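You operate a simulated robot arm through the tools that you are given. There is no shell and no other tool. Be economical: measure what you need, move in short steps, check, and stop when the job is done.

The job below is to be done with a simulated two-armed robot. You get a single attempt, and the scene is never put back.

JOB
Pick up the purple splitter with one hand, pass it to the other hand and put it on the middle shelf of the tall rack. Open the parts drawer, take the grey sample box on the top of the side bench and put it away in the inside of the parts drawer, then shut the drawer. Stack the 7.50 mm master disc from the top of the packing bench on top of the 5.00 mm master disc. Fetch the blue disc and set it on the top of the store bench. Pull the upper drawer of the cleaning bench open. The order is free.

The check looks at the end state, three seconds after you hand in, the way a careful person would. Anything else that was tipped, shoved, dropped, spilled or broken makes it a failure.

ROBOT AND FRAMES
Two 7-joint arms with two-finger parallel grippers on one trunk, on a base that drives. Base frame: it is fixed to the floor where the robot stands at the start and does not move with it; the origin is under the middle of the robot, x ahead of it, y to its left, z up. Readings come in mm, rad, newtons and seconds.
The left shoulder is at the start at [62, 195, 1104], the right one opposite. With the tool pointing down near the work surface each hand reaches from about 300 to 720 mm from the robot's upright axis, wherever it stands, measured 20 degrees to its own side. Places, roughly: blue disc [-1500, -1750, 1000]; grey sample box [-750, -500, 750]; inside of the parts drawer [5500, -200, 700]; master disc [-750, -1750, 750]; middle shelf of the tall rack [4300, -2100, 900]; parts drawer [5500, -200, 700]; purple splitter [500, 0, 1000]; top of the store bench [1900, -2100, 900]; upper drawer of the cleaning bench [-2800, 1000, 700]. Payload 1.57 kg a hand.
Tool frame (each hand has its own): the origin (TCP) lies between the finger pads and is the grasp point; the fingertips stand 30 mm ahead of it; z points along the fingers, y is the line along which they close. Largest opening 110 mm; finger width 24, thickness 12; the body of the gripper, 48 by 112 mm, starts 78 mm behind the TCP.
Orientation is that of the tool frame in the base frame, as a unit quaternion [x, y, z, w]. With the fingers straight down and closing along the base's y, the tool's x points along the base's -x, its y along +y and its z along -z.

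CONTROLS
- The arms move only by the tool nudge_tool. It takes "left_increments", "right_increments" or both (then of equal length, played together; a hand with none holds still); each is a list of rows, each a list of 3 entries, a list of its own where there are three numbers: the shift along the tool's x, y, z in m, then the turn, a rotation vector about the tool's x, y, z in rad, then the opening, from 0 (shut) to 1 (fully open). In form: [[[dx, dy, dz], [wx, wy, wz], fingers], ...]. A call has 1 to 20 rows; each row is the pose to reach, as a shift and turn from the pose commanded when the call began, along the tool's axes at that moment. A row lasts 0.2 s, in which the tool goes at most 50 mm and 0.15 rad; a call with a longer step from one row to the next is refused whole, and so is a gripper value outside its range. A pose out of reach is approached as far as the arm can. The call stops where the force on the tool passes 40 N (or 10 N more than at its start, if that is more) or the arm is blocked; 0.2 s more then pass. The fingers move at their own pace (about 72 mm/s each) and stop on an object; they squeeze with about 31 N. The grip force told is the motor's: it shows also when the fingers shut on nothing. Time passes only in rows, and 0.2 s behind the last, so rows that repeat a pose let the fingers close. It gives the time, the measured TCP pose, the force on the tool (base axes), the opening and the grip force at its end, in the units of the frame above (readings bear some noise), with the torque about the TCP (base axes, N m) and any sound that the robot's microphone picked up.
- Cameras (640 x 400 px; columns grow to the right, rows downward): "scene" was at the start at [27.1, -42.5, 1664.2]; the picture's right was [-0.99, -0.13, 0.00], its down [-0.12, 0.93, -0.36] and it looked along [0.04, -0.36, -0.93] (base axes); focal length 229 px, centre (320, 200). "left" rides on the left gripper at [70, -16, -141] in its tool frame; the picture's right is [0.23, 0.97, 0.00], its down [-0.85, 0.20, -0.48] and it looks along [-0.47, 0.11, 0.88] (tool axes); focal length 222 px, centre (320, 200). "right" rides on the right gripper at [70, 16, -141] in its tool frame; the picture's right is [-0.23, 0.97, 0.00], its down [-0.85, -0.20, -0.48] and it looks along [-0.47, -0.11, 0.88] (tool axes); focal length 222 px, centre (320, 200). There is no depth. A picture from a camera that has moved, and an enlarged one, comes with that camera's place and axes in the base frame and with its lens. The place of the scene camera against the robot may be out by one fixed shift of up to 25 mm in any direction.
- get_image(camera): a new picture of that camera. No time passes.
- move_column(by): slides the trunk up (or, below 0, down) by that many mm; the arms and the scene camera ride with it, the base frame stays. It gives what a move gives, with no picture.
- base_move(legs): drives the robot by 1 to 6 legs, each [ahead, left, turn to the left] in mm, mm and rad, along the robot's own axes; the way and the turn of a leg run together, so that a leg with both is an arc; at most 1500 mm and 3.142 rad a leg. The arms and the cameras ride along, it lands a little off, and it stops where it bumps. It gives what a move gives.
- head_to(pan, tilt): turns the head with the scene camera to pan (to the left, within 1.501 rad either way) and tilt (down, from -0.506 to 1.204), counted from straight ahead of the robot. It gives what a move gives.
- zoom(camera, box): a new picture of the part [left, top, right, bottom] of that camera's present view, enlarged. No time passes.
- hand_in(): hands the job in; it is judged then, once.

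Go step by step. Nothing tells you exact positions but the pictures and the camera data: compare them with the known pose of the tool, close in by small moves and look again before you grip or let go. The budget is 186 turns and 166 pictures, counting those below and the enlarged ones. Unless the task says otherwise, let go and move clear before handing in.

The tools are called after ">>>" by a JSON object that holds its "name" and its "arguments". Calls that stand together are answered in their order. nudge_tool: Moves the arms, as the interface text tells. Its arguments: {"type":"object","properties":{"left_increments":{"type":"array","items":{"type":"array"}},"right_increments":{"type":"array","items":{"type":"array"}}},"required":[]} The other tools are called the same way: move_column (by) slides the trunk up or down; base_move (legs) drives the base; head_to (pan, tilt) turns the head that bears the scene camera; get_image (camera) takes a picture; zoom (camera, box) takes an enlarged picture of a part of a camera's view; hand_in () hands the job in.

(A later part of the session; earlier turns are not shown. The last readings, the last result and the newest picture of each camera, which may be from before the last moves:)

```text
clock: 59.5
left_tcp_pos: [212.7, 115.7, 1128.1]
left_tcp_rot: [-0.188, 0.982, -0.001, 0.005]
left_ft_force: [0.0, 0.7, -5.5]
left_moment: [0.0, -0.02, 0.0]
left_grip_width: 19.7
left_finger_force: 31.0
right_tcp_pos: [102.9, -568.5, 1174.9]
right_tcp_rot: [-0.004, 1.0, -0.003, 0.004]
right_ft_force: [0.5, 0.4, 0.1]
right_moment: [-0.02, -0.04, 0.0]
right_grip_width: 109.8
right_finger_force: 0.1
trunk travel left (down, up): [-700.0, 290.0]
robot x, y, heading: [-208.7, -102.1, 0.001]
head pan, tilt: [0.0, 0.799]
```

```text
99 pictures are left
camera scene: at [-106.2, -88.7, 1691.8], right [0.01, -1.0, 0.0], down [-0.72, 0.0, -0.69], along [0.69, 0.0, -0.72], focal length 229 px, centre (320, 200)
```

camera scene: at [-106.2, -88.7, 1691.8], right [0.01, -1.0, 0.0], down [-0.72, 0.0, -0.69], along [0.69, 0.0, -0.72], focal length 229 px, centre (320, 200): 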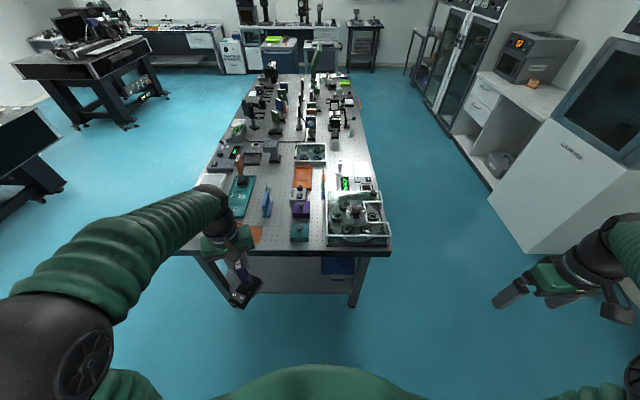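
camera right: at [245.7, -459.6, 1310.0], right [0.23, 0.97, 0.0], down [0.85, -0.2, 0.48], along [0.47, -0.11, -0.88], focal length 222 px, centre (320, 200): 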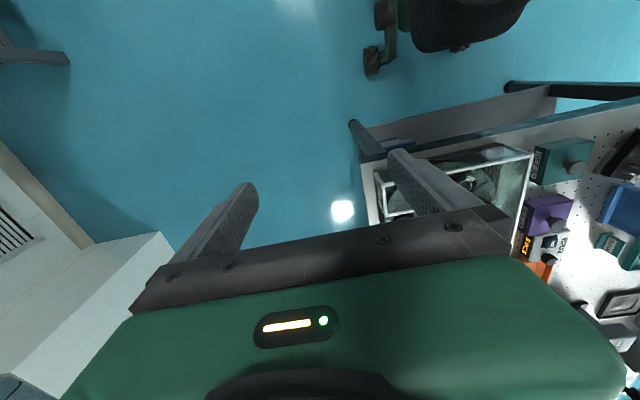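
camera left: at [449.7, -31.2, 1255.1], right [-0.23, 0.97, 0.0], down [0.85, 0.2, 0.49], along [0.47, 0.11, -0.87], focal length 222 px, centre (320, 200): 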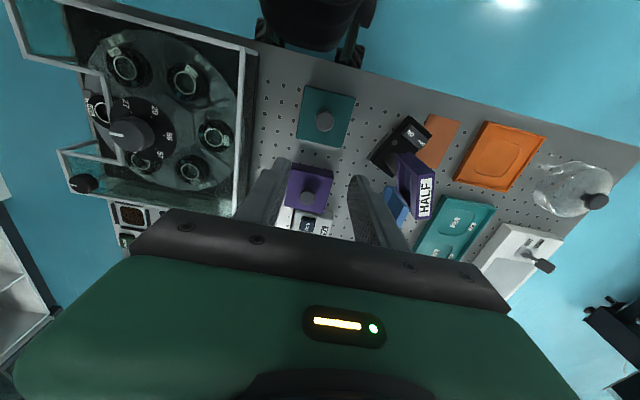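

The splitter hangs freely. I'll bring it to the middle in front of the robot and turn the right hand to point at its post (fingers nearly horizontal), stopping about 150 mm short.

>>> {"name": "nudge_tool", "arguments": {"left_increments": [[[-0.001, -0.027, 0.004], [0, 0, 0], 0], [[-0.002, -0.054, 0.008], [0, 0, 0], 0], [[-0.003, -0.081, 0.012], [0, 0, 0], 0], [[-0.004, -0.108, 0.016], [0, 0, 0], 0], [[-0.005, -0.135, 0.02], [0, 0, 0], 0], [[-0.006, -0.162, 0.024], [0, 0, 0], 0], [[-0.007, -0.189, 0.028], [0, 0, 0], 0], [[-0.008, -0.216, 0.032], [0, 0, 0], 0], [[-0.009, -0.243, 0.036], [0, 0, 0], 0], [[-0.01, -0.27, 0.04], [0, 0, 0], 0], [[-0.011, -0.294, 0.044], [0, 0, 0], 0]], "right_increments": [[[-0.0107, 0.0268, 0.012], [-0.0465, -0.1125, -0.0607], 1], [[-0.0214, 0.0536, 0.024], [-0.093, -0.225, -0.1215], 1], [[-0.032, 0.08, 0.036], [-0.14, -0.337, -0.182], 1], [[-0.043, 0.107, 0.048], [-0.186, -0.45, -0.243], 1], [[-0.0535, 0.134, 0.06], [-0.233, -0.562, -0.304], 1], [[-0.064, 0.161, 0.0725], [-0.279, -0.675, -0.364], 1], [[-0.075, 0.188, 0.0846], [-0.326, -0.787, -0.425], 1], [[-0.0858, 0.2145, 0.097], [-0.372, -0.9, -0.486], 1], [[-0.0965, 0.241, 0.109], [-0.419, -1.012, -0.547], 1], [[-0.107, 0.268, 0.121], [-0.465, -1.125, -0.607], 1], [[-0.118, 0.295, 0.133], [-0.512, -1.237, -0.668], 1]]}}

>>> {"name": "get_image", "arguments": {"camera": "right"}}

>>> {"name": "get_image", "arguments": {"camera": "scene"}}

```text
clock: 61.9
left_tcp_pos: [335.0, -152.7, 1082.3]
left_tcp_rot: [-0.188, 0.982, -0.001, 0.001]
left_ft_force: [0.2, -0.2, -5.6]
left_moment: [-0.02, 0.0, -0.01]
left_grip_width: 19.6
left_finger_force: 31.2
right_tcp_pos: [220.0, -286.7, 1034.6]
right_tcp_rot: [-0.269, 0.756, 0.239, 0.547]
right_ft_force: [-0.1, 0.3, 0.7]
right_moment: [-0.01, 0.08, 0.02]
right_grip_width: 109.9
right_finger_force: 0.1
right hand out of reach, approached as far as the arm can: row 10, 11
trunk travel left (down, up): [-700.0, 290.0]
robot x, y, heading: [-205.2, -103.6, 0.006]
head pan, tilt: [0.0, 0.799]
```

```text
98 pictures are left
camera right: at [92.0, -376.7, 1010.3], right [-0.59, 0.76, 0.28], down [0.02, -0.34, 0.94], along [0.81, 0.56, 0.18], focal length 222 px, centre (320, 200)
```

right: 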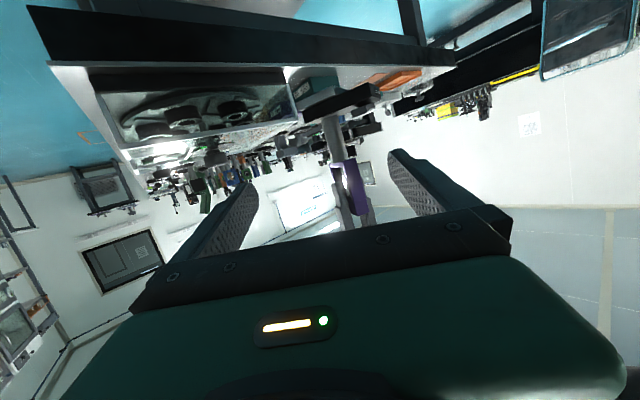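

```text
97 pictures are left
camera scene: at [-98.2, -90.6, 1691.2], right [0.01, -1.0, 0.0], down [-0.72, 0.0, -0.69], along [0.69, 0.0, -0.72], focal length 229 px, centre (320, 200)
```

scene: 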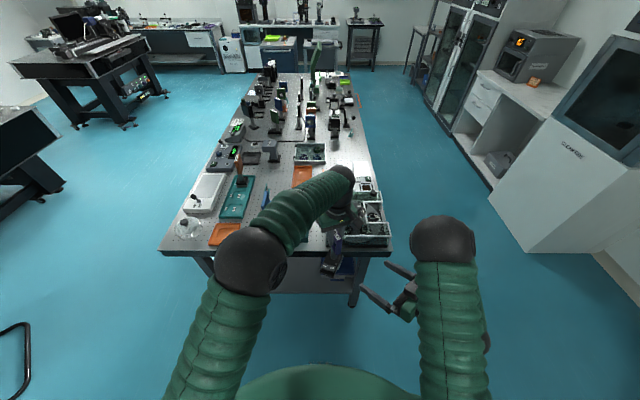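

The right camera (upside-down) sees the post at about (335,-149), between base and frame. I'll approach most of the way and check.

>>> {"name": "nudge_tool", "arguments": {"right_increments": [[[-0.004, 0.008, 0.03], [0, 0, 0], 1], [[-0.008, 0.015, 0.06], [0, 0, 0], 1], [[-0.012, 0.022, 0.09], [0, 0, 0], 1], [[-0.014, 0.022, 0.12], [0, 0, 0], 1]]}}

>>> {"name": "get_image", "arguments": {"camera": "right"}}

>>> {"name": "zoom", "arguments": {"camera": "scene", "box": [290, 180, 430, 320]}}

```text
clock: 62.9
left_tcp_pos: [330.7, -150.5, 1084.6]
left_tcp_rot: [-0.188, 0.982, -0.002, 0.003]
left_ft_force: [-0.7, -0.4, -5.2]
left_moment: [0.03, -0.02, 0.01]
left_grip_width: 19.8
left_finger_force: 30.8
right_tcp_pos: [288.3, -187.5, 1017.2]
right_tcp_rot: [-0.271, 0.755, 0.24, 0.547]
right_ft_force: [0.3, 0.4, -0.8]
right_moment: [0.03, -0.01, 0.02]
right_grip_width: 110.0
right_finger_force: 0.1
trunk travel left (down, up): [-700.0, 290.0]
robot x, y, heading: [-208.1, -106.2, 0.009]
head pan, tilt: [0.0, 0.799]
```

```text
96 pictures are left
camera right: at [161.3, -277.6, 992.5], right [-0.6, 0.75, 0.28], down [0.02, -0.34, 0.94], along [0.8, 0.56, 0.19], focal length 222 px, centre (320, 200)
```

right: 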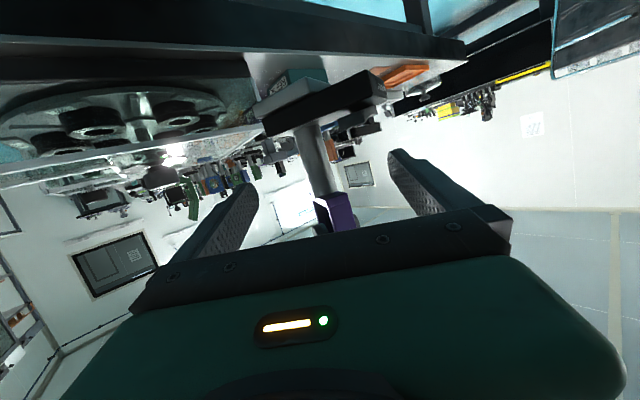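

```text
2.86 times, centred on (360, 250) of scene
camera zoom: at [-105.7, -86.8, 1691.8], right [0.01, -1.0, 0.0], down [-0.72, 0.0, -0.7], along [0.7, 0.0, -0.72], focal length 655 px, centre (206, 57)
```

zoom: 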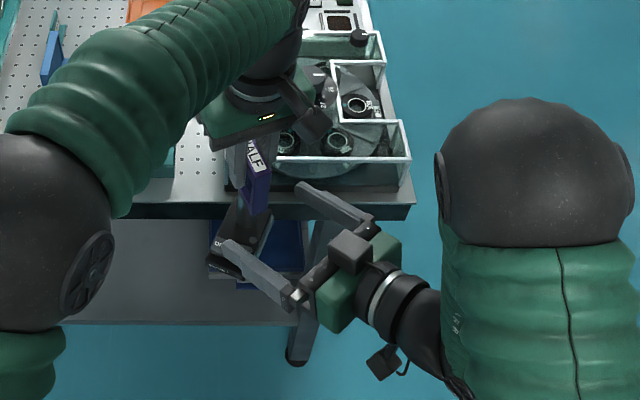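

On track: the post is centred at about (331,-147,994). I'll go the last 60 mm and look once more before closing.

>>> {"name": "nudge_tool", "arguments": {"right_increments": [[[0, 0, 0.02], [0, 0, 0], 1], [[0, 0, 0.04], [0, 0, 0], 1], [[0, -0.001, 0.061], [0, 0, 0], 1]]}}

>>> {"name": "get_image", "arguments": {"camera": "right"}}

>>> {"name": "zoom", "arguments": {"camera": "scene", "box": [300, 190, 400, 290]}}

```text
clock: 63.7
left_tcp_pos: [330.5, -152.0, 1085.3]
left_tcp_rot: [-0.188, 0.982, -0.001, 0.004]
left_ft_force: [0.1, -0.2, -4.8]
left_moment: [-0.06, -0.05, -0.01]
left_grip_width: 19.9
left_finger_force: 30.6
right_tcp_pos: [331.9, -147.7, 1000.3]
right_tcp_rot: [-0.269, 0.756, 0.24, 0.547]
right_ft_force: [0.4, 1.0, 0.2]
right_moment: [-0.02, -0.01, -0.03]
right_grip_width: 110.0
right_finger_force: 0.0
trunk travel left (down, up): [-700.0, 290.0]
robot x, y, heading: [-208.7, -105.8, 0.006]
head pan, tilt: [0.0, 0.799]
```

```text
94 pictures are left
camera right: at [204.6, -238.8, 975.2], right [-0.59, 0.75, 0.28], down [0.02, -0.34, 0.94], along [0.8, 0.56, 0.19], focal length 222 px, centre (320, 200)
```

right: 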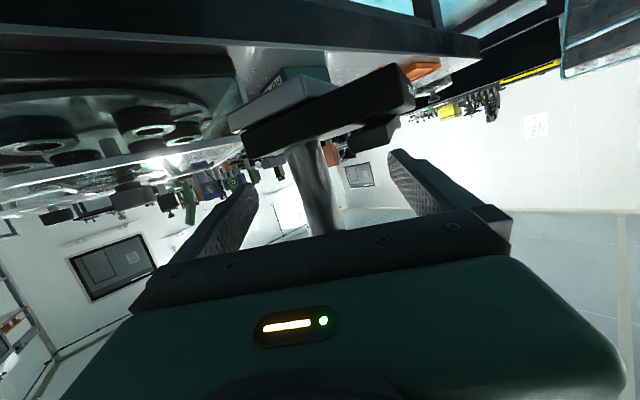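

```text
4.00 times, centred on (350, 240) of scene
camera zoom: at [-104.4, -87.9, 1691.7], right [0.01, -1.0, 0.0], down [-0.72, 0.0, -0.69], along [0.69, 0.0, -0.72], focal length 917 px, centre (200, 40)
```

zoom: 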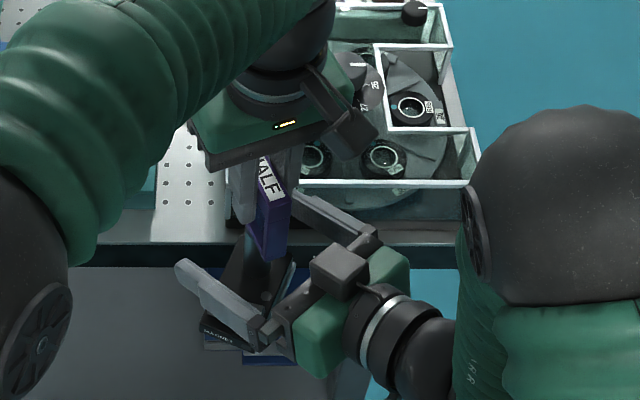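

The post is centred between the right fingers. Closing the right hand while the left holds.

>>> {"name": "nudge_tool", "arguments": {"right_increments": [[[0, 0, 0], [0, 0, 0], 0.4], [[0, 0, 0], [0, 0, 0], 0.1], [[0, 0, 0], [0, 0, 0], 0], [[0, 0, 0], [0, 0, 0], 0], [[0, 0, 0], [0, 0, 0], 0], [[0, 0, 0], [0, 0, 0], 0]]}}

```text
clock: 65.1
left_tcp_pos: [330.6, -151.7, 1085.1]
left_tcp_rot: [-0.188, 0.982, 0.0, 0.003]
left_ft_force: [-7.5, 5.8, -0.9]
left_moment: [0.76, 1.25, -0.09]
left_grip_width: 19.7
left_finger_force: 30.7
right_tcp_pos: [330.3, -150.4, 1000.3]
right_tcp_rot: [-0.269, 0.755, 0.239, 0.549]
right_ft_force: [8.3, -6.4, 0.0]
right_moment: [-0.3, -0.61, 0.09]
right_grip_width: 25.5
right_finger_force: 30.8
trunk travel left (down, up): [-700.0, 290.0]
robot x, y, heading: [-210.3, -102.2, 0.008]
head pan, tilt: [0.0, 0.799]
```

Right hand holds the 25 mm post. I'll open the left slowly and raise it clear.

>>> {"name": "nudge_tool", "arguments": {"left_increments": [[[0, 0, 0], [0, 0, 0], 0.4], [[0, 0, 0], [0, 0, 0], 0.6], [[0, 0, 0], [0, 0, 0], 0.6], [[0, 0, -0.03], [0, 0, 0], 0.6], [[0, 0, -0.06], [0, 0, 0], 0.6], [[0, 0.03, -0.09], [0, 0, 0], 0.6], [[0, 0.07, -0.1], [0, 0, 0.1], 0.6], [[0, 0.11, -0.1], [0, 0, 0.2], 0.6], [[0, 0.15, -0.1], [0, 0, 0.3], 0.6], [[0, 0.19, -0.1], [0, 0, 0.377], 0.6], [[0, 0.23, -0.1], [0, 0, 0.377], 0.6], [[0, 0.27, -0.1], [0, 0, 0.377], 0.6]]}}

>>> {"name": "zoom", "arguments": {"camera": "scene", "box": [280, 180, 420, 320]}}

```text
clock: 67.7
left_tcp_pos: [229.3, 99.4, 1185.3]
left_tcp_rot: [0.001, 1.0, -0.002, 0.004]
left_ft_force: [0.0, -0.1, 0.4]
left_moment: [0.01, -0.01, -0.01]
left_grip_width: 65.8
left_finger_force: 0.1
right_tcp_pos: [331.4, -147.7, 1001.3]
right_tcp_rot: [-0.269, 0.756, 0.238, 0.547]
right_ft_force: [0.0, -0.4, 0.3]
right_moment: [-0.02, -0.1, -0.02]
right_grip_width: 24.3
right_finger_force: 31.2
trunk travel left (down, up): [-700.0, 290.0]
robot x, y, heading: [-209.1, -105.8, 0.007]
head pan, tilt: [0.0, 0.799]
```

```text
2.86 times, centred on (350, 250) of scene
camera zoom: at [-107.0, -85.7, 1691.8], right [0.01, -1.0, 0.0], down [-0.72, -0.01, -0.7], along [0.7, 0.0, -0.72], focal length 655 px, centre (234, 57)
```

zoom: 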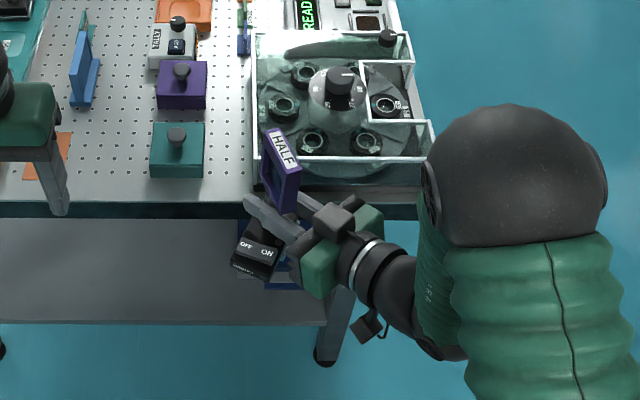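

The hand-over worked. Next I'll fetch the grey sample box with the free left hand on the way; first raise the trunk for clearance and turn toward the side bench to look.

>>> {"name": "move_column", "arguments": {"by": 200}}

>>> {"name": "base_move", "arguments": {"legs": [[0, 0, -1.6]]}}

>>> {"name": "head_to", "arguments": {"pan": -0.5, "tilt": 0.6}}

>>> {"name": "get_image", "arguments": {"camera": "scene"}}

```text
clock: 69.8
left_tcp_pos: [229.8, 98.3, 1383.8]
left_tcp_rot: [-0.001, 1.0, 0.0, 0.004]
left_ft_force: [-0.6, 0.0, 0.8]
left_moment: [-0.01, 0.0, -0.01]
left_grip_width: 66.2
left_finger_force: 0.1
right_tcp_pos: [332.0, -147.0, 1199.6]
right_tcp_rot: [-0.27, 0.755, 0.24, 0.548]
right_ft_force: [0.5, 0.6, -5.7]
right_moment: [-0.02, 0.0, 0.03]
right_grip_width: 24.6
right_finger_force: 30.4
trunk travel left (down, up): [-900.0, 90.0]
robot x, y, heading: [-209.7, -105.5, 0.01]
head pan, tilt: [0.0, 0.799]
```

```text
clock: 74.1
left_tcp_pos: [-19.4, -549.9, 1383.7]
left_tcp_rot: [0.717, 0.697, -0.004, 0.002]
left_ft_force: [0.2, 0.4, 0.4]
left_moment: [0.0, -0.02, 0.0]
left_grip_width: 65.9
left_finger_force: 0.0
right_tcp_pos: [-266.9, -643.8, 1200.9]
right_tcp_rot: [0.353, 0.72, -0.225, 0.553]
right_ft_force: [-0.3, 0.8, -4.9]
right_moment: [-0.03, 0.02, 0.0]
right_grip_width: 24.7
right_finger_force: 31.0
trunk travel left (down, up): [-900.0, 90.0]
robot x, y, heading: [-210.9, -105.8, -1.589]
head pan, tilt: [0.0, 0.799]
```

```text
clock: 75.0
left_tcp_pos: [-17.7, -546.8, 1385.0]
left_tcp_rot: [0.716, 0.698, -0.005, 0.002]
left_ft_force: [0.9, -0.3, 0.4]
left_moment: [0.0, -0.01, 0.0]
left_grip_width: 66.0
left_finger_force: 0.0
right_tcp_pos: [-267.1, -640.5, 1201.9]
right_tcp_rot: [0.353, 0.72, -0.225, 0.554]
right_ft_force: [-0.9, 0.1, -5.3]
right_moment: [-0.05, -0.02, -0.01]
right_grip_width: 24.5
right_finger_force: 31.2
trunk travel left (down, up): [-900.0, 90.0]
robot x, y, heading: [-205.5, -104.8, -1.59]
head pan, tilt: [-0.499, 0.6]
```

```text
91 pictures are left
camera scene: at [-265.6, -200.4, 1908.6], right [-0.87, 0.5, 0.0], down [0.28, 0.49, -0.82], along [-0.41, -0.71, -0.57], focal length 229 px, centre (320, 200)
```

scene: 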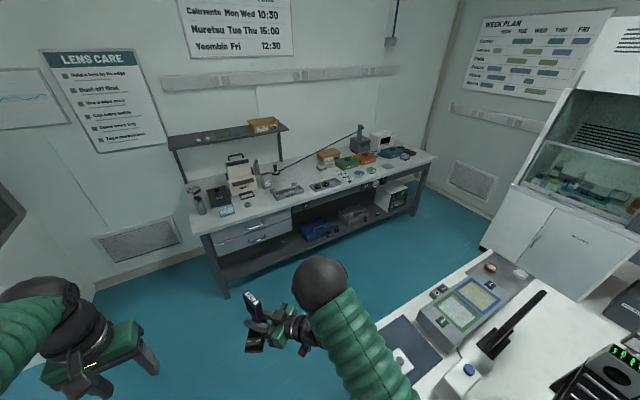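

The side bench is at lower right with a grey knobbed box on the dark mat. I'll turn to face that bench squarely and stand so the box is in the left hand's area.

>>> {"name": "base_move", "arguments": {"legs": [[0, 0, -1.552], [110, 180, 0]]}}

>>> {"name": "head_to", "arguments": {"pan": 0.2, "tilt": 0.95}}

>>> {"name": "get_image", "arguments": {"camera": "scene"}}

```text
clock: 80.4
left_tcp_pos: [-750.9, -479.9, 1388.0]
left_tcp_rot: [1.0, 0.004, -0.007, 0.001]
left_ft_force: [-0.1, 0.4, -0.1]
left_moment: [-0.09, 0.0, -0.01]
left_grip_width: 66.0
left_finger_force: 0.0
right_tcp_pos: [-855.6, -235.5, 1202.3]
right_tcp_rot: [0.753, 0.269, -0.55, 0.242]
right_ft_force: [0.2, 1.3, -5.2]
right_moment: [0.02, 0.02, 0.07]
right_grip_width: 24.3
right_finger_force: 30.9
trunk travel left (down, up): [-900.0, 90.0]
robot x, y, heading: [-321.6, -283.7, -3.129]
head pan, tilt: [-0.499, 0.6]
```

```text
clock: 81.5
left_tcp_pos: [-754.5, -489.2, 1385.6]
left_tcp_rot: [1.0, 0.003, -0.005, -0.002]
left_ft_force: [0.1, -0.3, -0.5]
left_moment: [0.0, -0.02, 0.03]
left_grip_width: 66.0
left_finger_force: 0.2
right_tcp_pos: [-856.8, -244.1, 1203.1]
right_tcp_rot: [0.754, 0.273, -0.547, 0.241]
right_ft_force: [0.0, 0.0, -4.7]
right_moment: [0.01, 0.04, 0.01]
right_grip_width: 24.6
right_finger_force: 30.5
trunk travel left (down, up): [-900.0, 90.0]
robot x, y, heading: [-317.8, -287.3, -3.131]
head pan, tilt: [0.201, 0.949]
```

```text
90 pictures are left
camera scene: at [-438.3, -283.4, 1880.2], right [-0.21, 0.98, 0.0], down [0.8, 0.17, -0.58], along [-0.57, -0.12, -0.81], focal length 229 px, centre (320, 200)
```

scene: 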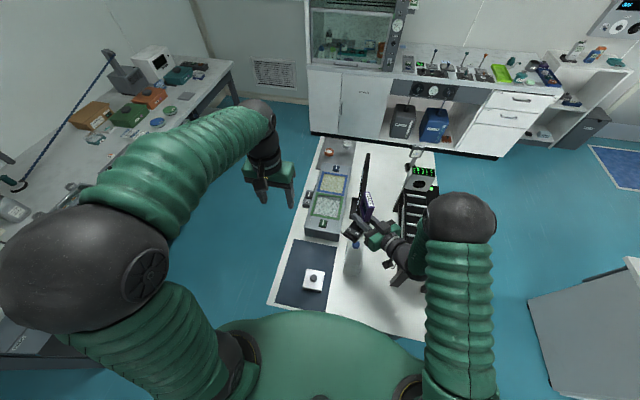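

The grey box with knob is near (-746,-377) on the mat. I'll strafe right 100 mm to put it under the left hand, away from the right arm, then descend to look.

>>> {"name": "base_move", "arguments": {"legs": [[0, -100, 0]]}}

>>> {"name": "nudge_tool", "arguments": {"left_increments": [[[0, 0, 0.045], [0, 0, 0], 1], [[0, 0, 0.09], [0, 0, 0], 1], [[0, 0, 0.135], [0, 0, 0], 1], [[0, 0, 0.18], [0, 0, 0], 1], [[0, 0, 0.225], [0, 0, 0], 1], [[0, 0, 0.27], [0, 0, 0], 1], [[0, 0, 0.315], [0, 0, 0], 1], [[0, 0, 0.36], [0, 0, 0], 1], [[0, 0, 0.4], [0, 0, 0], 1]]}}

>>> {"name": "get_image", "arguments": {"camera": "left"}}

```text
clock: 82.7
left_tcp_pos: [-752.2, -433.6, 1379.6]
left_tcp_rot: [1.0, 0.008, -0.004, -0.015]
left_ft_force: [-0.2, -1.4, 0.9]
left_moment: [0.1, 0.0, 0.02]
left_grip_width: 66.0
left_finger_force: 0.1
right_tcp_pos: [-855.5, -185.0, 1203.5]
right_tcp_rot: [0.756, 0.282, -0.544, 0.232]
right_ft_force: [-0.2, -1.6, -2.7]
right_moment: [0.05, 0.0, -0.07]
right_grip_width: 24.5
right_finger_force: 31.0
trunk travel left (down, up): [-900.0, 90.0]
robot x, y, heading: [-317.8, -191.3, -3.127]
head pan, tilt: [0.201, 0.949]
```

```text
clock: 84.7
left_tcp_pos: [-757.1, -412.0, 978.1]
left_tcp_rot: [1.0, 0.007, -0.007, -0.009]
left_ft_force: [0.3, -0.5, -0.5]
left_moment: [0.03, 0.01, 0.03]
left_grip_width: 110.4
left_finger_force: 0.1
right_tcp_pos: [-855.8, -171.0, 1204.0]
right_tcp_rot: [0.754, 0.278, -0.546, 0.237]
right_ft_force: [0.8, -0.1, -4.7]
right_moment: [0.0, 0.05, -0.03]
right_grip_width: 24.3
right_finger_force: 31.0
trunk travel left (down, up): [-900.0, 90.0]
robot x, y, heading: [-320.0, -187.9, -3.13]
head pan, tilt: [0.201, 0.949]
```

```text
89 pictures are left
camera left: at [-684.8, -397.0, 1120.1], right [0.24, -0.97, -0.02], down [-0.85, -0.22, 0.48], along [-0.47, -0.1, -0.87], focal length 222 px, centre (320, 200)
```

left: 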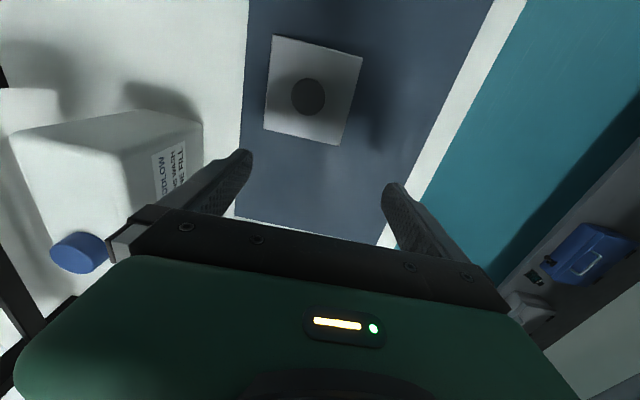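

The box is on the mat near (-710,-380). I'll move over it, descend some and zoom to measure its size.

>>> {"name": "nudge_tool", "arguments": {"left_increments": [[[0.025, -0.016, 0.0], [0, 0, 0], 1], [[0.047, -0.032, 0.03], [0, 0, 0], 1], [[0.047, -0.032, 0.06], [0, 0, 0], 1]]}}

>>> {"name": "zoom", "arguments": {"camera": "left", "box": [180, 60, 460, 220]}}

>>> {"name": "zoom", "arguments": {"camera": "scene", "box": [260, 220, 420, 340]}}

```text
clock: 85.5
left_tcp_pos: [-710.7, -379.3, 922.0]
left_tcp_rot: [1.0, 0.009, -0.005, -0.008]
left_ft_force: [0.0, 0.2, -0.2]
left_moment: [0.12, -0.01, 0.0]
left_grip_width: 109.9
left_finger_force: 0.0
right_tcp_pos: [-857.2, -172.5, 1203.3]
right_tcp_rot: [0.755, 0.279, -0.545, 0.237]
right_ft_force: [0.1, -1.1, -4.6]
right_moment: [0.01, 0.04, -0.04]
right_grip_width: 24.5
right_finger_force: 31.3
trunk travel left (down, up): [-900.0, 90.0]
robot x, y, heading: [-317.4, -193.5, -3.13]
head pan, tilt: [0.201, 0.949]
```

```text
2.29 times, centred on (320, 140) of left
camera zoom: at [-639.1, -364.0, 1062.1], right [0.24, -0.97, -0.02], down [-0.85, -0.22, 0.48], along [-0.47, -0.1, -0.87], focal length 508 px, centre (320, 337)
```

zoom: 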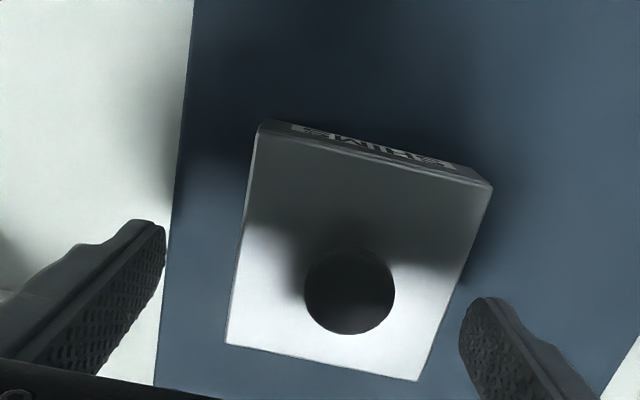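

```text
3.33 times, centred on (340, 280) of scene
camera zoom: at [-441.8, -212.5, 1879.8], right [-0.21, 0.98, 0.01], down [0.8, 0.18, -0.58], along [-0.57, -0.11, -0.82], focal length 764 px, centre (253, -67)
```

zoom: 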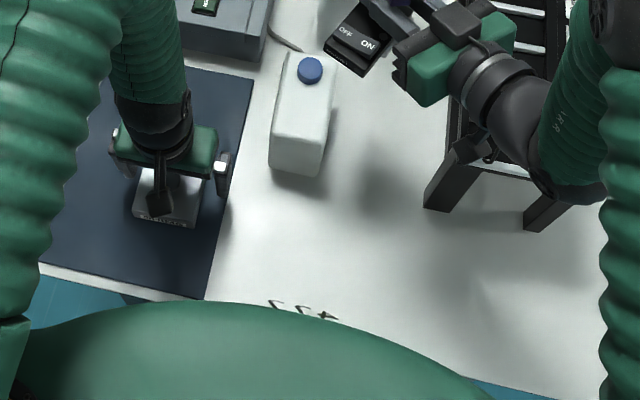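

The box carries a label on its side; I'll zoom in to read it and make sure it is the sample box.

>>> {"name": "zoom", "arguments": {"camera": "left", "box": [280, 100, 400, 150]}}

>>> {"name": "head_to", "arguments": {"pan": 0.1, "tilt": 0.7}}

>>> {"name": "zoom", "arguments": {"camera": "scene", "box": [230, 150, 470, 350]}}

```text
5.33 times, centred on (340, 125) of left
camera zoom: at [-639.1, -364.0, 1062.1], right [0.24, -0.97, -0.02], down [-0.85, -0.22, 0.48], along [-0.47, -0.1, -0.87], focal length 1185 px, centre (213, 600)
```

zoom: 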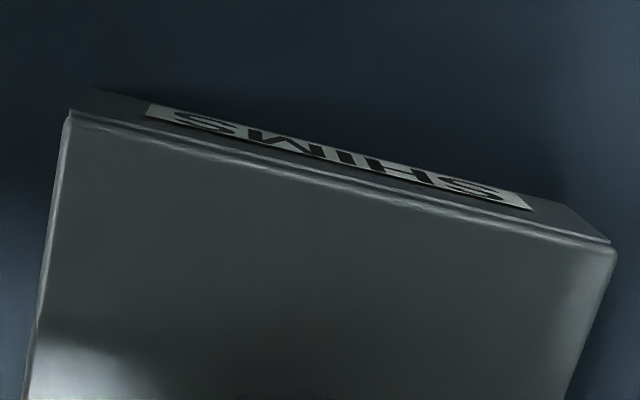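

```text
clock: 86.2
left_tcp_pos: [-711.0, -373.6, 922.7]
left_tcp_rot: [1.0, 0.007, -0.006, -0.006]
left_ft_force: [-0.2, -0.7, -0.2]
left_moment: [0.04, 0.02, 0.03]
left_grip_width: 109.7
left_finger_force: 0.0
right_tcp_pos: [-854.3, -164.6, 1204.5]
right_tcp_rot: [0.754, 0.277, -0.546, 0.239]
right_ft_force: [-0.1, -0.6, -4.6]
right_moment: [0.03, 0.03, -0.04]
right_grip_width: 24.5
right_finger_force: 31.4
trunk travel left (down, up): [-900.0, 90.0]
robot x, y, heading: [-317.4, -189.4, -3.129]
head pan, tilt: [0.099, 0.7]
```

```text
2.00 times, centred on (350, 250) of scene
camera zoom: at [-453.5, -191.5, 1899.8], right [-0.11, 0.99, 0.0], down [0.64, 0.07, -0.76], along [-0.76, -0.08, -0.65], focal length 458 px, centre (260, 100)
```

zoom: 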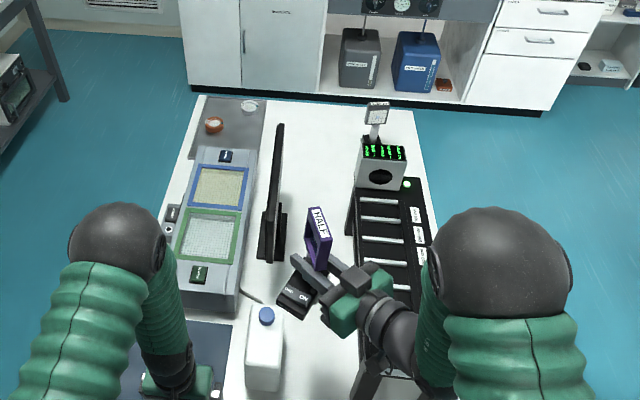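

It's labelled "SHIMS" – the only grey box on this bench, so it is the sample box. Size ≈82 mm, top at z≈884, centre ≈6 mm ahead/9 mm left of my tool. I'll descend around its body (not the knob, which would pull the lid).

>>> {"name": "nudge_tool", "arguments": {"left_increments": [[[0.006, 0.009, 0.0], [0, 0, 0], 1], [[0.006, 0.009, 0.015], [0, 0, 0], 1], [[0.006, 0.009, 0.025], [0, 0, 0], 1], [[0.006, 0.009, 0.031], [0, 0, 0], 1]]}}

>>> {"name": "zoom", "arguments": {"camera": "left", "box": [180, 60, 460, 220]}}

```text
clock: 87.2
left_tcp_pos: [-704.7, -379.4, 891.7]
left_tcp_rot: [1.0, 0.007, -0.006, -0.006]
left_ft_force: [-1.2, -0.3, 1.1]
left_moment: [0.02, -0.01, -0.05]
left_grip_width: 110.2
left_finger_force: 0.0
right_tcp_pos: [-856.4, -162.8, 1203.3]
right_tcp_rot: [0.754, 0.276, -0.547, 0.239]
right_ft_force: [-0.3, -0.2, -4.2]
right_moment: [0.02, 0.05, -0.04]
right_grip_width: 24.1
right_finger_force: 31.0
trunk travel left (down, up): [-900.0, 90.0]
robot x, y, heading: [-321.9, -190.1, -3.128]
head pan, tilt: [0.099, 0.7]
```

```text
2.29 times, centred on (320, 140) of left
camera zoom: at [-633.6, -363.4, 1032.9], right [0.24, -0.97, -0.01], down [-0.85, -0.22, 0.49], along [-0.47, -0.11, -0.87], focal length 508 px, centre (320, 337)
```

zoom: 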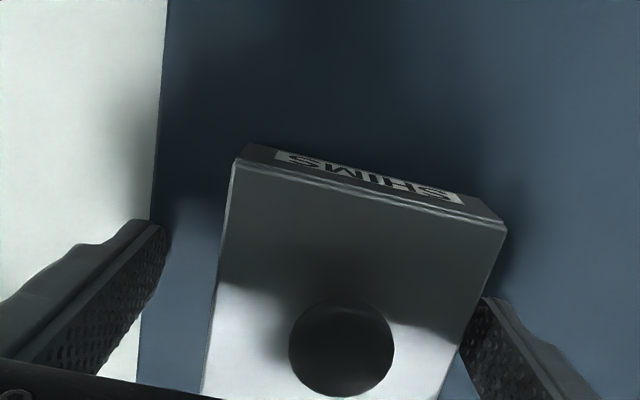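

The box is 7 mm further to the left of the tool centre; I'll correct and lower the last 5 mm, then close.

>>> {"name": "nudge_tool", "arguments": {"left_increments": [[[0, 0.007, 0.0], [0, 0, 0], 1], [[0, 0.007, 0.003], [0, 0, 0], 1], [[0, 0.007, 0.006], [0, 0, 0], 1], [[0, 0.007, 0.006], [0, 0, 0], 0.5], [[0, 0.007, 0.006], [0, 0, 0], 0.2], [[0, 0.007, 0.006], [0, 0, 0], 0], [[0, 0.007, 0.006], [0, 0, 0], 0]]}}

>>> {"name": "zoom", "arguments": {"camera": "left", "box": [180, 60, 460, 220]}}

```text
clock: 88.8
left_tcp_pos: [-705.0, -382.6, 887.7]
left_tcp_rot: [1.0, 0.007, -0.006, -0.003]
left_ft_force: [-0.2, -0.1, -0.5]
left_moment: [-0.05, 0.07, 0.0]
left_grip_width: 79.9
left_finger_force: 30.9
right_tcp_pos: [-854.0, -155.6, 1203.2]
right_tcp_rot: [0.753, 0.275, -0.548, 0.24]
right_ft_force: [0.0, 0.2, -4.4]
right_moment: [0.05, 0.06, 0.03]
right_grip_width: 24.2
right_finger_force: 31.2
trunk travel left (down, up): [-900.0, 90.0]
robot x, y, heading: [-319.9, -188.8, -3.134]
head pan, tilt: [0.099, 0.7]
heard: snap
```

```text
2.29 times, centred on (320, 140) of left
camera zoom: at [-633.4, -365.5, 1027.3], right [0.24, -0.97, -0.01], down [-0.85, -0.21, 0.49], along [-0.47, -0.11, -0.87], focal length 508 px, centre (320, 337)
```

zoom: 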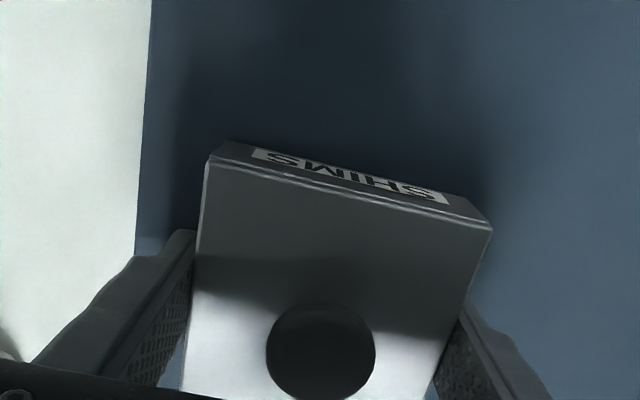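

A snap was heard on gripping; I'll lift only 12 mm and check that lid and box come together.

>>> {"name": "nudge_tool", "arguments": {"left_increments": [[[0, 0, -0.004], [0, 0, 0], 0], [[0, 0, -0.008], [0, 0, 0], 0], [[0, 0, -0.012], [0, 0, 0], 0], [[0, 0, -0.03], [0, 0, 0], 0]]}}

>>> {"name": "zoom", "arguments": {"camera": "left", "box": [180, 60, 460, 220]}}

>>> {"name": "zoom", "arguments": {"camera": "scene", "box": [250, 250, 370, 400]}}

```text
clock: 89.8
left_tcp_pos: [-704.8, -383.3, 916.7]
left_tcp_rot: [1.0, 0.007, -0.005, -0.004]
left_ft_force: [0.6, 0.0, -3.4]
left_moment: [0.01, -0.01, -0.01]
left_grip_width: 80.0
left_finger_force: 31.1
right_tcp_pos: [-853.2, -156.2, 1203.5]
right_tcp_rot: [0.752, 0.275, -0.548, 0.241]
right_ft_force: [0.6, 1.1, -5.4]
right_moment: [0.01, 0.02, 0.0]
right_grip_width: 24.2
right_finger_force: 30.9
trunk travel left (down, up): [-900.0, 90.0]
robot x, y, heading: [-317.0, -189.6, -3.131]
head pan, tilt: [0.099, 0.7]
```

```text
2.29 times, centred on (320, 140) of left
camera zoom: at [-632.8, -366.4, 1057.5], right [0.24, -0.97, -0.01], down [-0.85, -0.21, 0.49], along [-0.47, -0.11, -0.87], focal length 508 px, centre (320, 337)
```

zoom: 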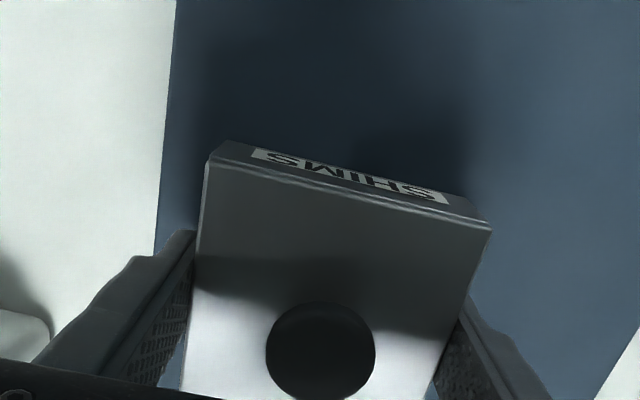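

```text
2.67 times, centred on (310, 325) of scene
camera zoom: at [-452.6, -183.2, 1899.9], right [-0.11, 0.99, 0.0], down [0.64, 0.07, -0.76], along [-0.76, -0.08, -0.65], focal length 611 px, centre (347, -133)
```

zoom: 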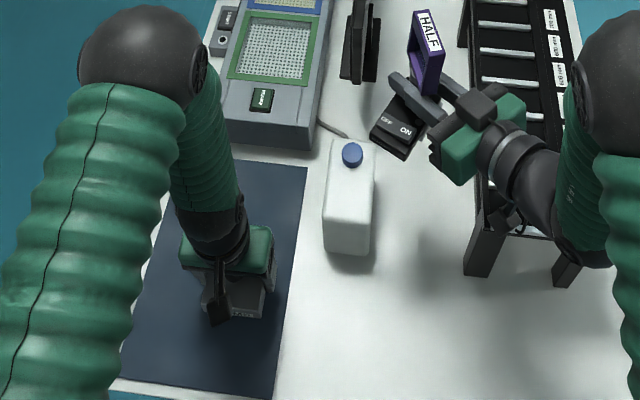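

The whole box came up (3.4 N), lid in place. I'll raise it, back off, turn via the open floor and drive down the aisle toward the rack.

>>> {"name": "nudge_tool", "arguments": {"left_increments": [[[0, 0, -0.045], [0, 0, 0], 0], [[0, 0, -0.09], [0, 0, 0], 0], [[0, 0, -0.135], [0, 0, 0], 0], [[0, 0, -0.18], [0, 0, 0], 0], [[0, 0, -0.225], [0, 0, 0], 0], [[0, 0, -0.265], [0, 0, 0], 0]]}}

>>> {"name": "base_move", "arguments": {"legs": [[-110, 0, 0], [0, 0, 1.56], [680, 0, 0], [0, 0, 1.57], [1500, -100, 0], [1500, -100, 0]]}}

>>> {"name": "head_to", "arguments": {"pan": -0.6, "tilt": 0.45}}

>>> {"name": "get_image", "arguments": {"camera": "scene"}}

```text
clock: 91.2
left_tcp_pos: [-697.9, -385.3, 1185.1]
left_tcp_rot: [1.0, 0.007, -0.006, -0.003]
left_ft_force: [1.0, -0.7, -2.6]
left_moment: [0.03, -0.01, -0.01]
left_grip_width: 79.7
left_finger_force: 30.9
right_tcp_pos: [-852.7, -156.4, 1204.0]
right_tcp_rot: [0.753, 0.275, -0.548, 0.24]
right_ft_force: [0.6, -0.9, -5.1]
right_moment: [0.04, 0.03, 0.0]
right_grip_width: 24.3
right_finger_force: 30.8
trunk travel left (down, up): [-900.0, 90.0]
robot x, y, heading: [-318.0, -189.4, -3.128]
head pan, tilt: [0.099, 0.7]
```

```text
refused: leg 5 is longer than a leg can be; nothing moved
```

```text
clock: 92.3
left_tcp_pos: [-701.8, -384.3, 1182.9]
left_tcp_rot: [1.0, 0.006, -0.005, -0.004]
left_ft_force: [-0.3, 0.4, -3.7]
left_moment: [0.03, 0.0, -0.05]
left_grip_width: 79.6
left_finger_force: 31.6
right_tcp_pos: [-854.8, -157.2, 1202.6]
right_tcp_rot: [0.753, 0.276, -0.547, 0.241]
right_ft_force: [-1.5, -0.2, -5.8]
right_moment: [0.03, 0.02, 0.02]
right_grip_width: 24.2
right_finger_force: 30.9
trunk travel left (down, up): [-900.0, 90.0]
robot x, y, heading: [-321.0, -190.3, -3.133]
head pan, tilt: [-0.6, 0.45]
```

```text
80 pictures are left
camera scene: at [-445.4, -122.9, 1922.1], right [0.55, 0.83, 0.0], down [0.37, -0.24, -0.9], along [-0.75, 0.5, -0.44], focal length 229 px, centre (320, 200)
```

scene: 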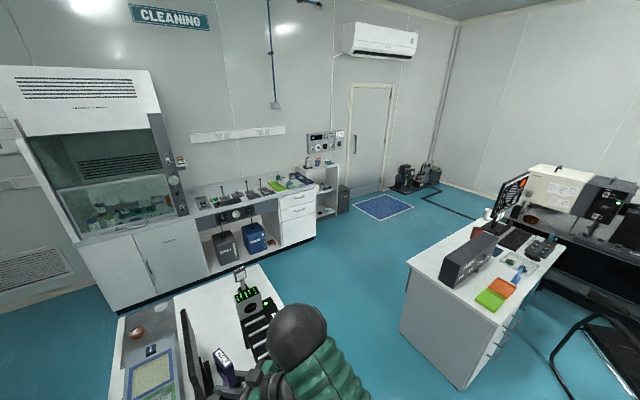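

One leg was over-long; the stray picture usefully shows the cleaning bench with its two drawers. I'll repeat the drive with shorter legs.

>>> {"name": "base_move", "arguments": {"legs": [[-110, 0, 0], [0, 0, 1.56], [680, 0, 0], [0, 0, 1.57], [1450, -100, 0], [1450, -100, 0]]}}

>>> {"name": "get_image", "arguments": {"camera": "scene"}}

```text
clock: 118.1
left_tcp_pos: [3076.2, -767.6, 1183.3]
left_tcp_rot: [-0.014, 1.0, -0.003, 0.006]
left_ft_force: [0.3, -0.2, -3.1]
left_moment: [0.02, -0.01, -0.03]
left_grip_width: 80.0
left_finger_force: 30.8
right_tcp_pos: [3232.5, -993.3, 1203.8]
right_tcp_rot: [-0.28, 0.75, 0.244, 0.547]
right_ft_force: [0.5, -0.3, -5.9]
right_moment: [-0.01, -0.05, 0.0]
right_grip_width: 23.8
right_finger_force: 30.9
trunk travel left (down, up): [-900.0, 90.0]
robot x, y, heading: [2696.9, -968.0, 0.027]
head pan, tilt: [-0.6, 0.45]
```

```text
79 pictures are left
camera scene: at [2795.7, -1000.5, 1922.3], right [-0.54, -0.84, 0.0], down [-0.37, 0.24, -0.9], along [0.75, -0.49, -0.44], focal length 229 px, centre (320, 200)
```

scene: 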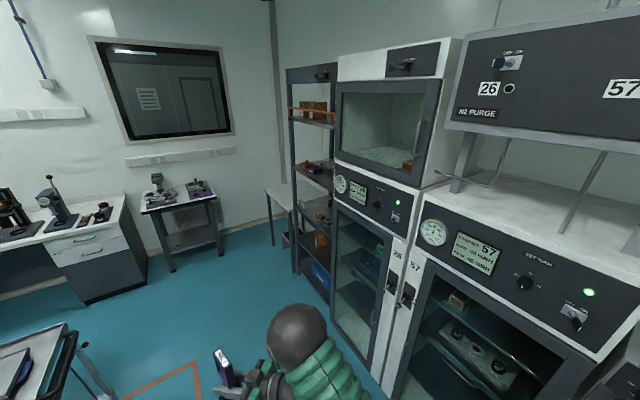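

The open-shelf rack is ahead right, about x 4100–4640, front at y≈-1900. I'll drive in front of it and face it.

>>> {"name": "base_move", "arguments": {"legs": [[1400, -230, 0], [230, 0, 0], [0, 0, -1.6]]}}

>>> {"name": "head_to", "arguments": {"pan": 0, "tilt": 0.6}}

>>> {"name": "get_image", "arguments": {"camera": "scene"}}

```text
clock: 130.3
left_tcp_pos: [4502.3, -1552.2, 1183.6]
left_tcp_rot: [0.716, 0.699, -0.007, 0.001]
left_ft_force: [-0.2, 0.1, -3.0]
left_moment: [0.01, -0.01, 0.03]
left_grip_width: 79.8
left_finger_force: 30.9
right_tcp_pos: [4268.7, -1696.4, 1205.3]
right_tcp_rot: [0.351, 0.72, -0.229, 0.553]
right_ft_force: [0.0, 0.4, -4.2]
right_moment: [-0.07, 0.02, 0.0]
right_grip_width: 24.1
right_finger_force: 30.5
trunk travel left (down, up): [-900.0, 90.0]
robot x, y, heading: [4319.6, -1164.5, -1.592]
head pan, tilt: [-0.6, 0.45]
```

```text
clock: 131.3
left_tcp_pos: [4501.6, -1548.7, 1184.9]
left_tcp_rot: [0.715, 0.699, -0.008, 0.003]
left_ft_force: [0.3, -0.4, -2.7]
left_moment: [-0.06, 0.03, 0.0]
left_grip_width: 79.8
left_finger_force: 30.5
right_tcp_pos: [4268.9, -1693.1, 1205.6]
right_tcp_rot: [0.351, 0.72, -0.229, 0.553]
right_ft_force: [0.0, -0.5, -4.9]
right_moment: [-0.03, 0.03, -0.02]
right_grip_width: 23.9
right_finger_force: 30.9
trunk travel left (down, up): [-900.0, 90.0]
robot x, y, heading: [4323.9, -1167.1, -1.596]
head pan, tilt: [0.0, 0.6]
```

```text
78 pictures are left
camera scene: at [4305.5, -1272.3, 1908.6], right [-1.0, 0.03, 0.0], down [0.01, 0.57, -0.82], along [-0.02, -0.82, -0.57], focal length 229 px, centre (320, 200)
```

scene: 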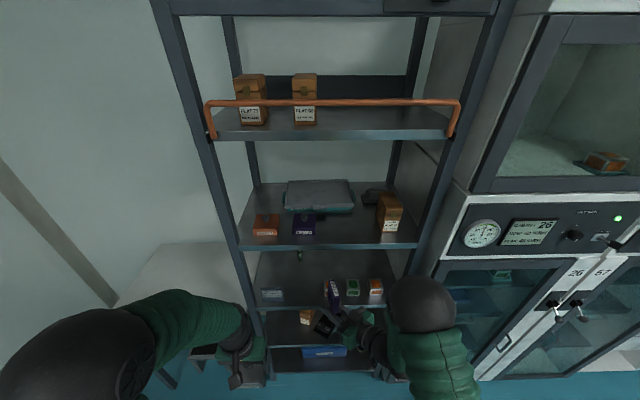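

The rack has five shelves (z ≈ 1690, 1280, 863, 480, 75); the middle one is the third. Zooming to see what's on it.

>>> {"name": "zoom", "arguments": {"camera": "scene", "box": [220, 220, 440, 390]}}

```text
2.35 times, centred on (330, 305) of scene
camera zoom: at [4305.5, -1272.3, 1908.6], right [-1.0, 0.03, 0.0], down [0.01, 0.57, -0.82], along [-0.02, -0.82, -0.57], focal length 539 px, centre (296, -47)
```

zoom: 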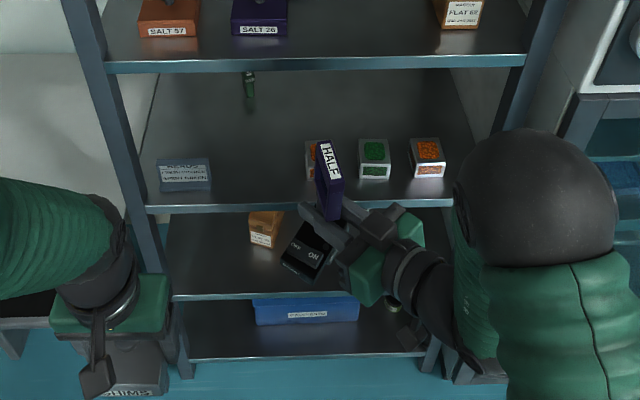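

There's a free gap on the middle shelf between the tag on the left and the red box. I'll lower the trunk to shelf level and take a second view to triangulate the shelf edge.

>>> {"name": "move_column", "arguments": {"by": -240}}

>>> {"name": "get_image", "arguments": {"camera": "scene"}}

>>> {"name": "get_image", "arguments": {"camera": "right"}}

```text
clock: 133.8
left_tcp_pos: [4501.9, -1549.1, 944.6]
left_tcp_rot: [0.715, 0.699, -0.008, 0.002]
left_ft_force: [0.0, 0.3, -2.6]
left_moment: [-0.01, 0.01, 0.02]
left_grip_width: 79.9
left_finger_force: 31.1
right_tcp_pos: [4269.1, -1694.1, 964.9]
right_tcp_rot: [0.351, 0.721, -0.228, 0.553]
right_ft_force: [0.7, -0.4, -4.6]
right_moment: [-0.03, 0.04, 0.03]
right_grip_width: 23.9
right_finger_force: 30.6
trunk travel left (down, up): [-660.0, 330.0]
robot x, y, heading: [4320.3, -1163.3, -1.597]
head pan, tilt: [0.0, 0.6]
```

```text
76 pictures are left
camera scene: at [4305.4, -1271.8, 1668.6], right [-1.0, 0.03, 0.0], down [0.01, 0.57, -0.82], along [-0.02, -0.82, -0.57], focal length 229 px, centre (320, 200)
```

scene: 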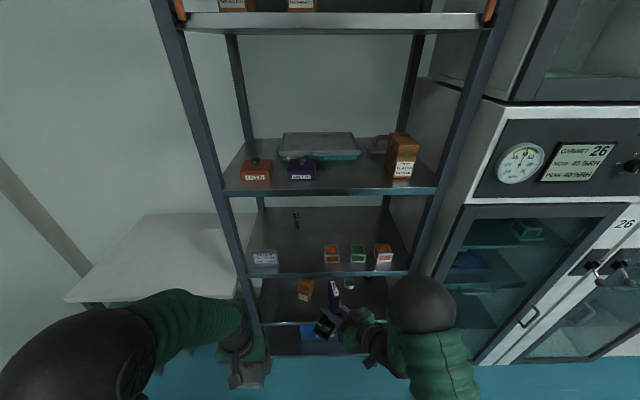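

```text
75 pictures are left
camera right: at [4181.2, -1564.2, 939.4], right [0.77, 0.58, 0.27], down [-0.33, 0.0, 0.94], along [0.54, -0.82, 0.19], focal length 222 px, centre (320, 200)
```

right: 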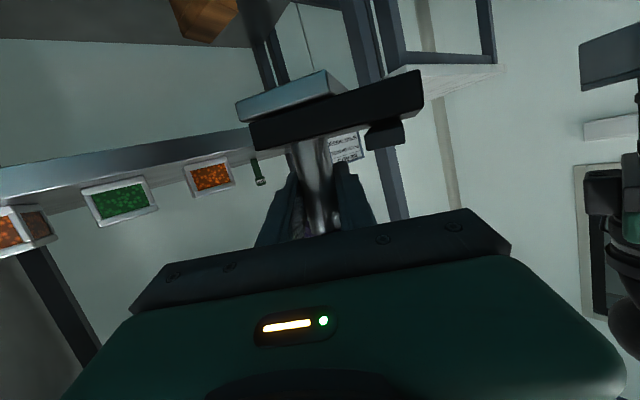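

Two views plus the right camera give the shelf: top z≈910, front edge y≈-1849; a free spot is around x≈4367. I'll turn the right hand so the fingers point straight into the rack and raise it 25 mm.

>>> {"name": "nudge_tool", "arguments": {"right_increments": [[[-0.004, 0, -0.001], [0.1, -0.007, 0.03], 0], [[-0.008, 0, -0.002], [0.2, -0.014, 0.06], 0], [[-0.012, 0.001, -0.003], [0.3, -0.021, 0.09], 0], [[-0.016, 0.001, -0.005], [0.4, -0.028, 0.12], 0], [[-0.02, 0.002, -0.006], [0.5, -0.036, 0.15], 0], [[-0.024, 0.002, -0.007], [0.6, -0.043, 0.18], 0], [[-0.024, 0.002, -0.007], [0.698, -0.05, 0.21], 0]]}}

>>> {"name": "get_image", "arguments": {"camera": "right"}}

>>> {"name": "zoom", "arguments": {"camera": "scene", "box": [220, 190, 440, 380]}}

```text
clock: 135.4
left_tcp_pos: [4501.4, -1549.1, 943.6]
left_tcp_rot: [0.716, 0.698, -0.007, 0.003]
left_ft_force: [0.4, -0.2, -3.9]
left_moment: [-0.04, -0.01, 0.01]
left_grip_width: 79.8
left_finger_force: 31.0
right_tcp_pos: [4103.0, -1697.6, 1007.1]
right_tcp_rot: [0.563, 0.57, -0.377, 0.465]
right_ft_force: [0.4, 0.7, -5.4]
right_moment: [-0.02, 0.06, 0.04]
right_grip_width: 23.9
right_finger_force: 31.1
right hand out of reach, approached as far as the arm can: row 3, 4, 5, 6, 7
trunk travel left (down, up): [-660.0, 330.0]
robot x, y, heading: [4320.0, -1162.5, -1.596]
head pan, tilt: [0.0, 0.6]
```

```text
74 pictures are left
camera right: at [4108.9, -1540.7, 982.5], right [0.95, 0.01, 0.31], down [-0.31, 0.19, 0.93], along [-0.05, -0.98, 0.18], focal length 222 px, centre (320, 200)
```

right: 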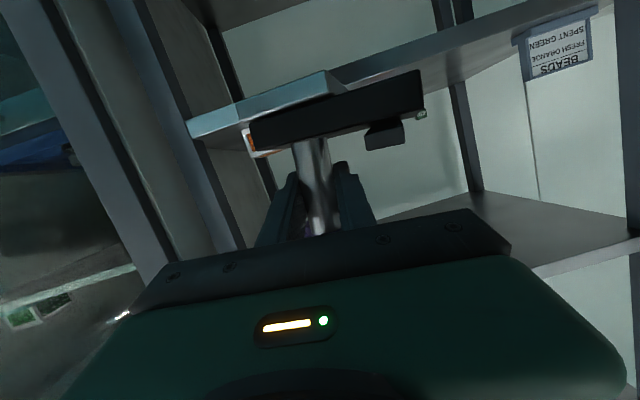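

```text
2.11 times, centred on (330, 285) of scene
camera zoom: at [4303.6, -1271.1, 1668.6], right [-1.0, 0.03, 0.0], down [0.01, 0.57, -0.82], along [-0.02, -0.82, -0.57], focal length 483 px, centre (299, 21)
```

zoom: 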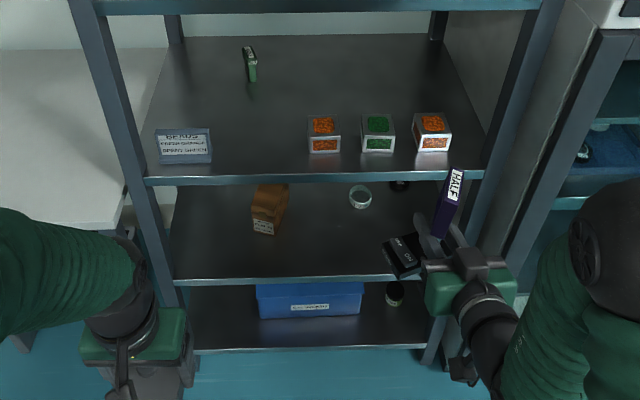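

The reach limit shifted the hand to the right, but its orientation is right and the item is upright. I'll lift the left hand out of the way, then use the base to align at x≈4350 before going in.

>>> {"name": "nudge_tool", "arguments": {"left_increments": [[[0.02, 0, -0.04], [0, 0, 0], 0], [[0.04, 0, -0.08], [0, 0, 0], 0], [[0.06, 0, -0.12], [0, 0, 0], 0], [[0.08, 0, -0.16], [0, 0, 0], 0], [[0.08, 0, -0.2], [0, 0, 0], 0], [[0.08, 0, -0.24], [0, 0, 0], 0]]}}

>>> {"name": "base_move", "arguments": {"legs": [[0, 247, 0], [140, 0, 0.02]]}}

>>> {"name": "get_image", "arguments": {"camera": "right"}}

>>> {"name": "get_image", "arguments": {"camera": "scene"}}

```text
clock: 136.8
left_tcp_pos: [4502.6, -1479.3, 1144.0]
left_tcp_rot: [0.715, 0.699, -0.007, 0.002]
left_ft_force: [1.1, -0.5, -3.3]
left_moment: [0.03, 0.01, 0.01]
left_grip_width: 79.9
left_finger_force: 31.3
left hand out of reach, approached as far as the arm can: row 5, 6
right_tcp_pos: [4102.1, -1699.2, 1006.7]
right_tcp_rot: [0.564, 0.57, -0.376, 0.464]
right_ft_force: [0.1, -0.1, -4.5]
right_moment: [-0.03, 0.04, -0.02]
right_grip_width: 23.9
right_finger_force: 30.7
trunk travel left (down, up): [-660.0, 330.0]
robot x, y, heading: [4326.9, -1163.2, -1.596]
head pan, tilt: [0.0, 0.6]
```

```text
clock: 139.6
left_tcp_pos: [4749.9, -1616.9, 1148.1]
left_tcp_rot: [0.707, 0.708, -0.007, 0.005]
left_ft_force: [0.9, 0.0, -3.6]
left_moment: [0.01, -0.03, -0.02]
left_grip_width: 79.6
left_finger_force: 31.0
right_tcp_pos: [4358.1, -1848.3, 1006.6]
right_tcp_rot: [0.557, 0.575, -0.371, 0.471]
right_ft_force: [-0.9, 0.2, -5.9]
right_moment: [0.02, 0.07, 0.03]
right_grip_width: 24.0
right_finger_force: 31.1
trunk travel left (down, up): [-660.0, 330.0]
robot x, y, heading: [4566.1, -1308.7, -1.578]
head pan, tilt: [0.0, 0.6]
```

```text
72 pictures are left
camera right: at [4359.2, -1690.6, 982.1], right [0.95, 0.04, 0.31], down [-0.31, 0.18, 0.93], along [-0.02, -0.98, 0.19], focal length 222 px, centre (320, 200)
```

right: 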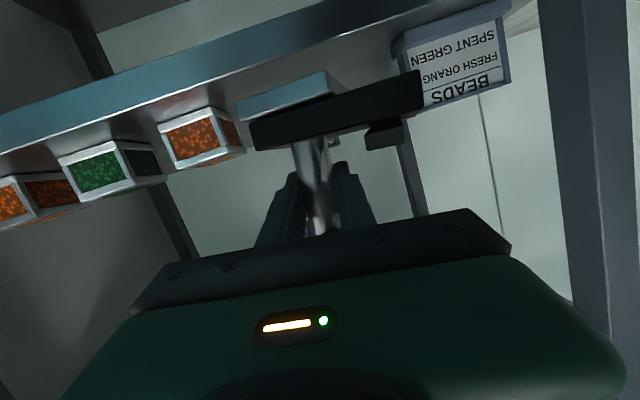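

```text
71 pictures are left
camera scene: at [4543.2, -1412.8, 1668.9], right [-1.0, 0.0, -0.01], down [0.0, 0.57, -0.82], along [0.0, -0.82, -0.57], focal length 229 px, centre (320, 200)
```

scene: 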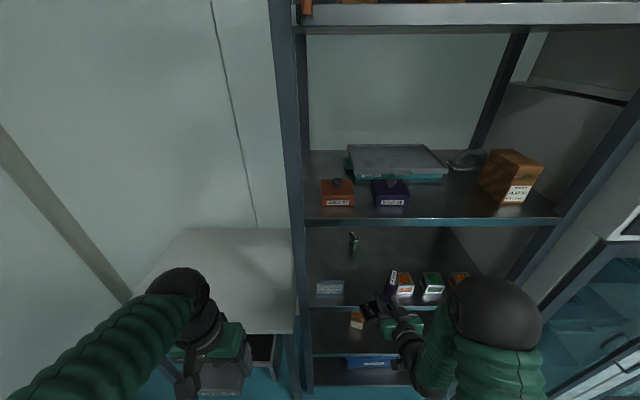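

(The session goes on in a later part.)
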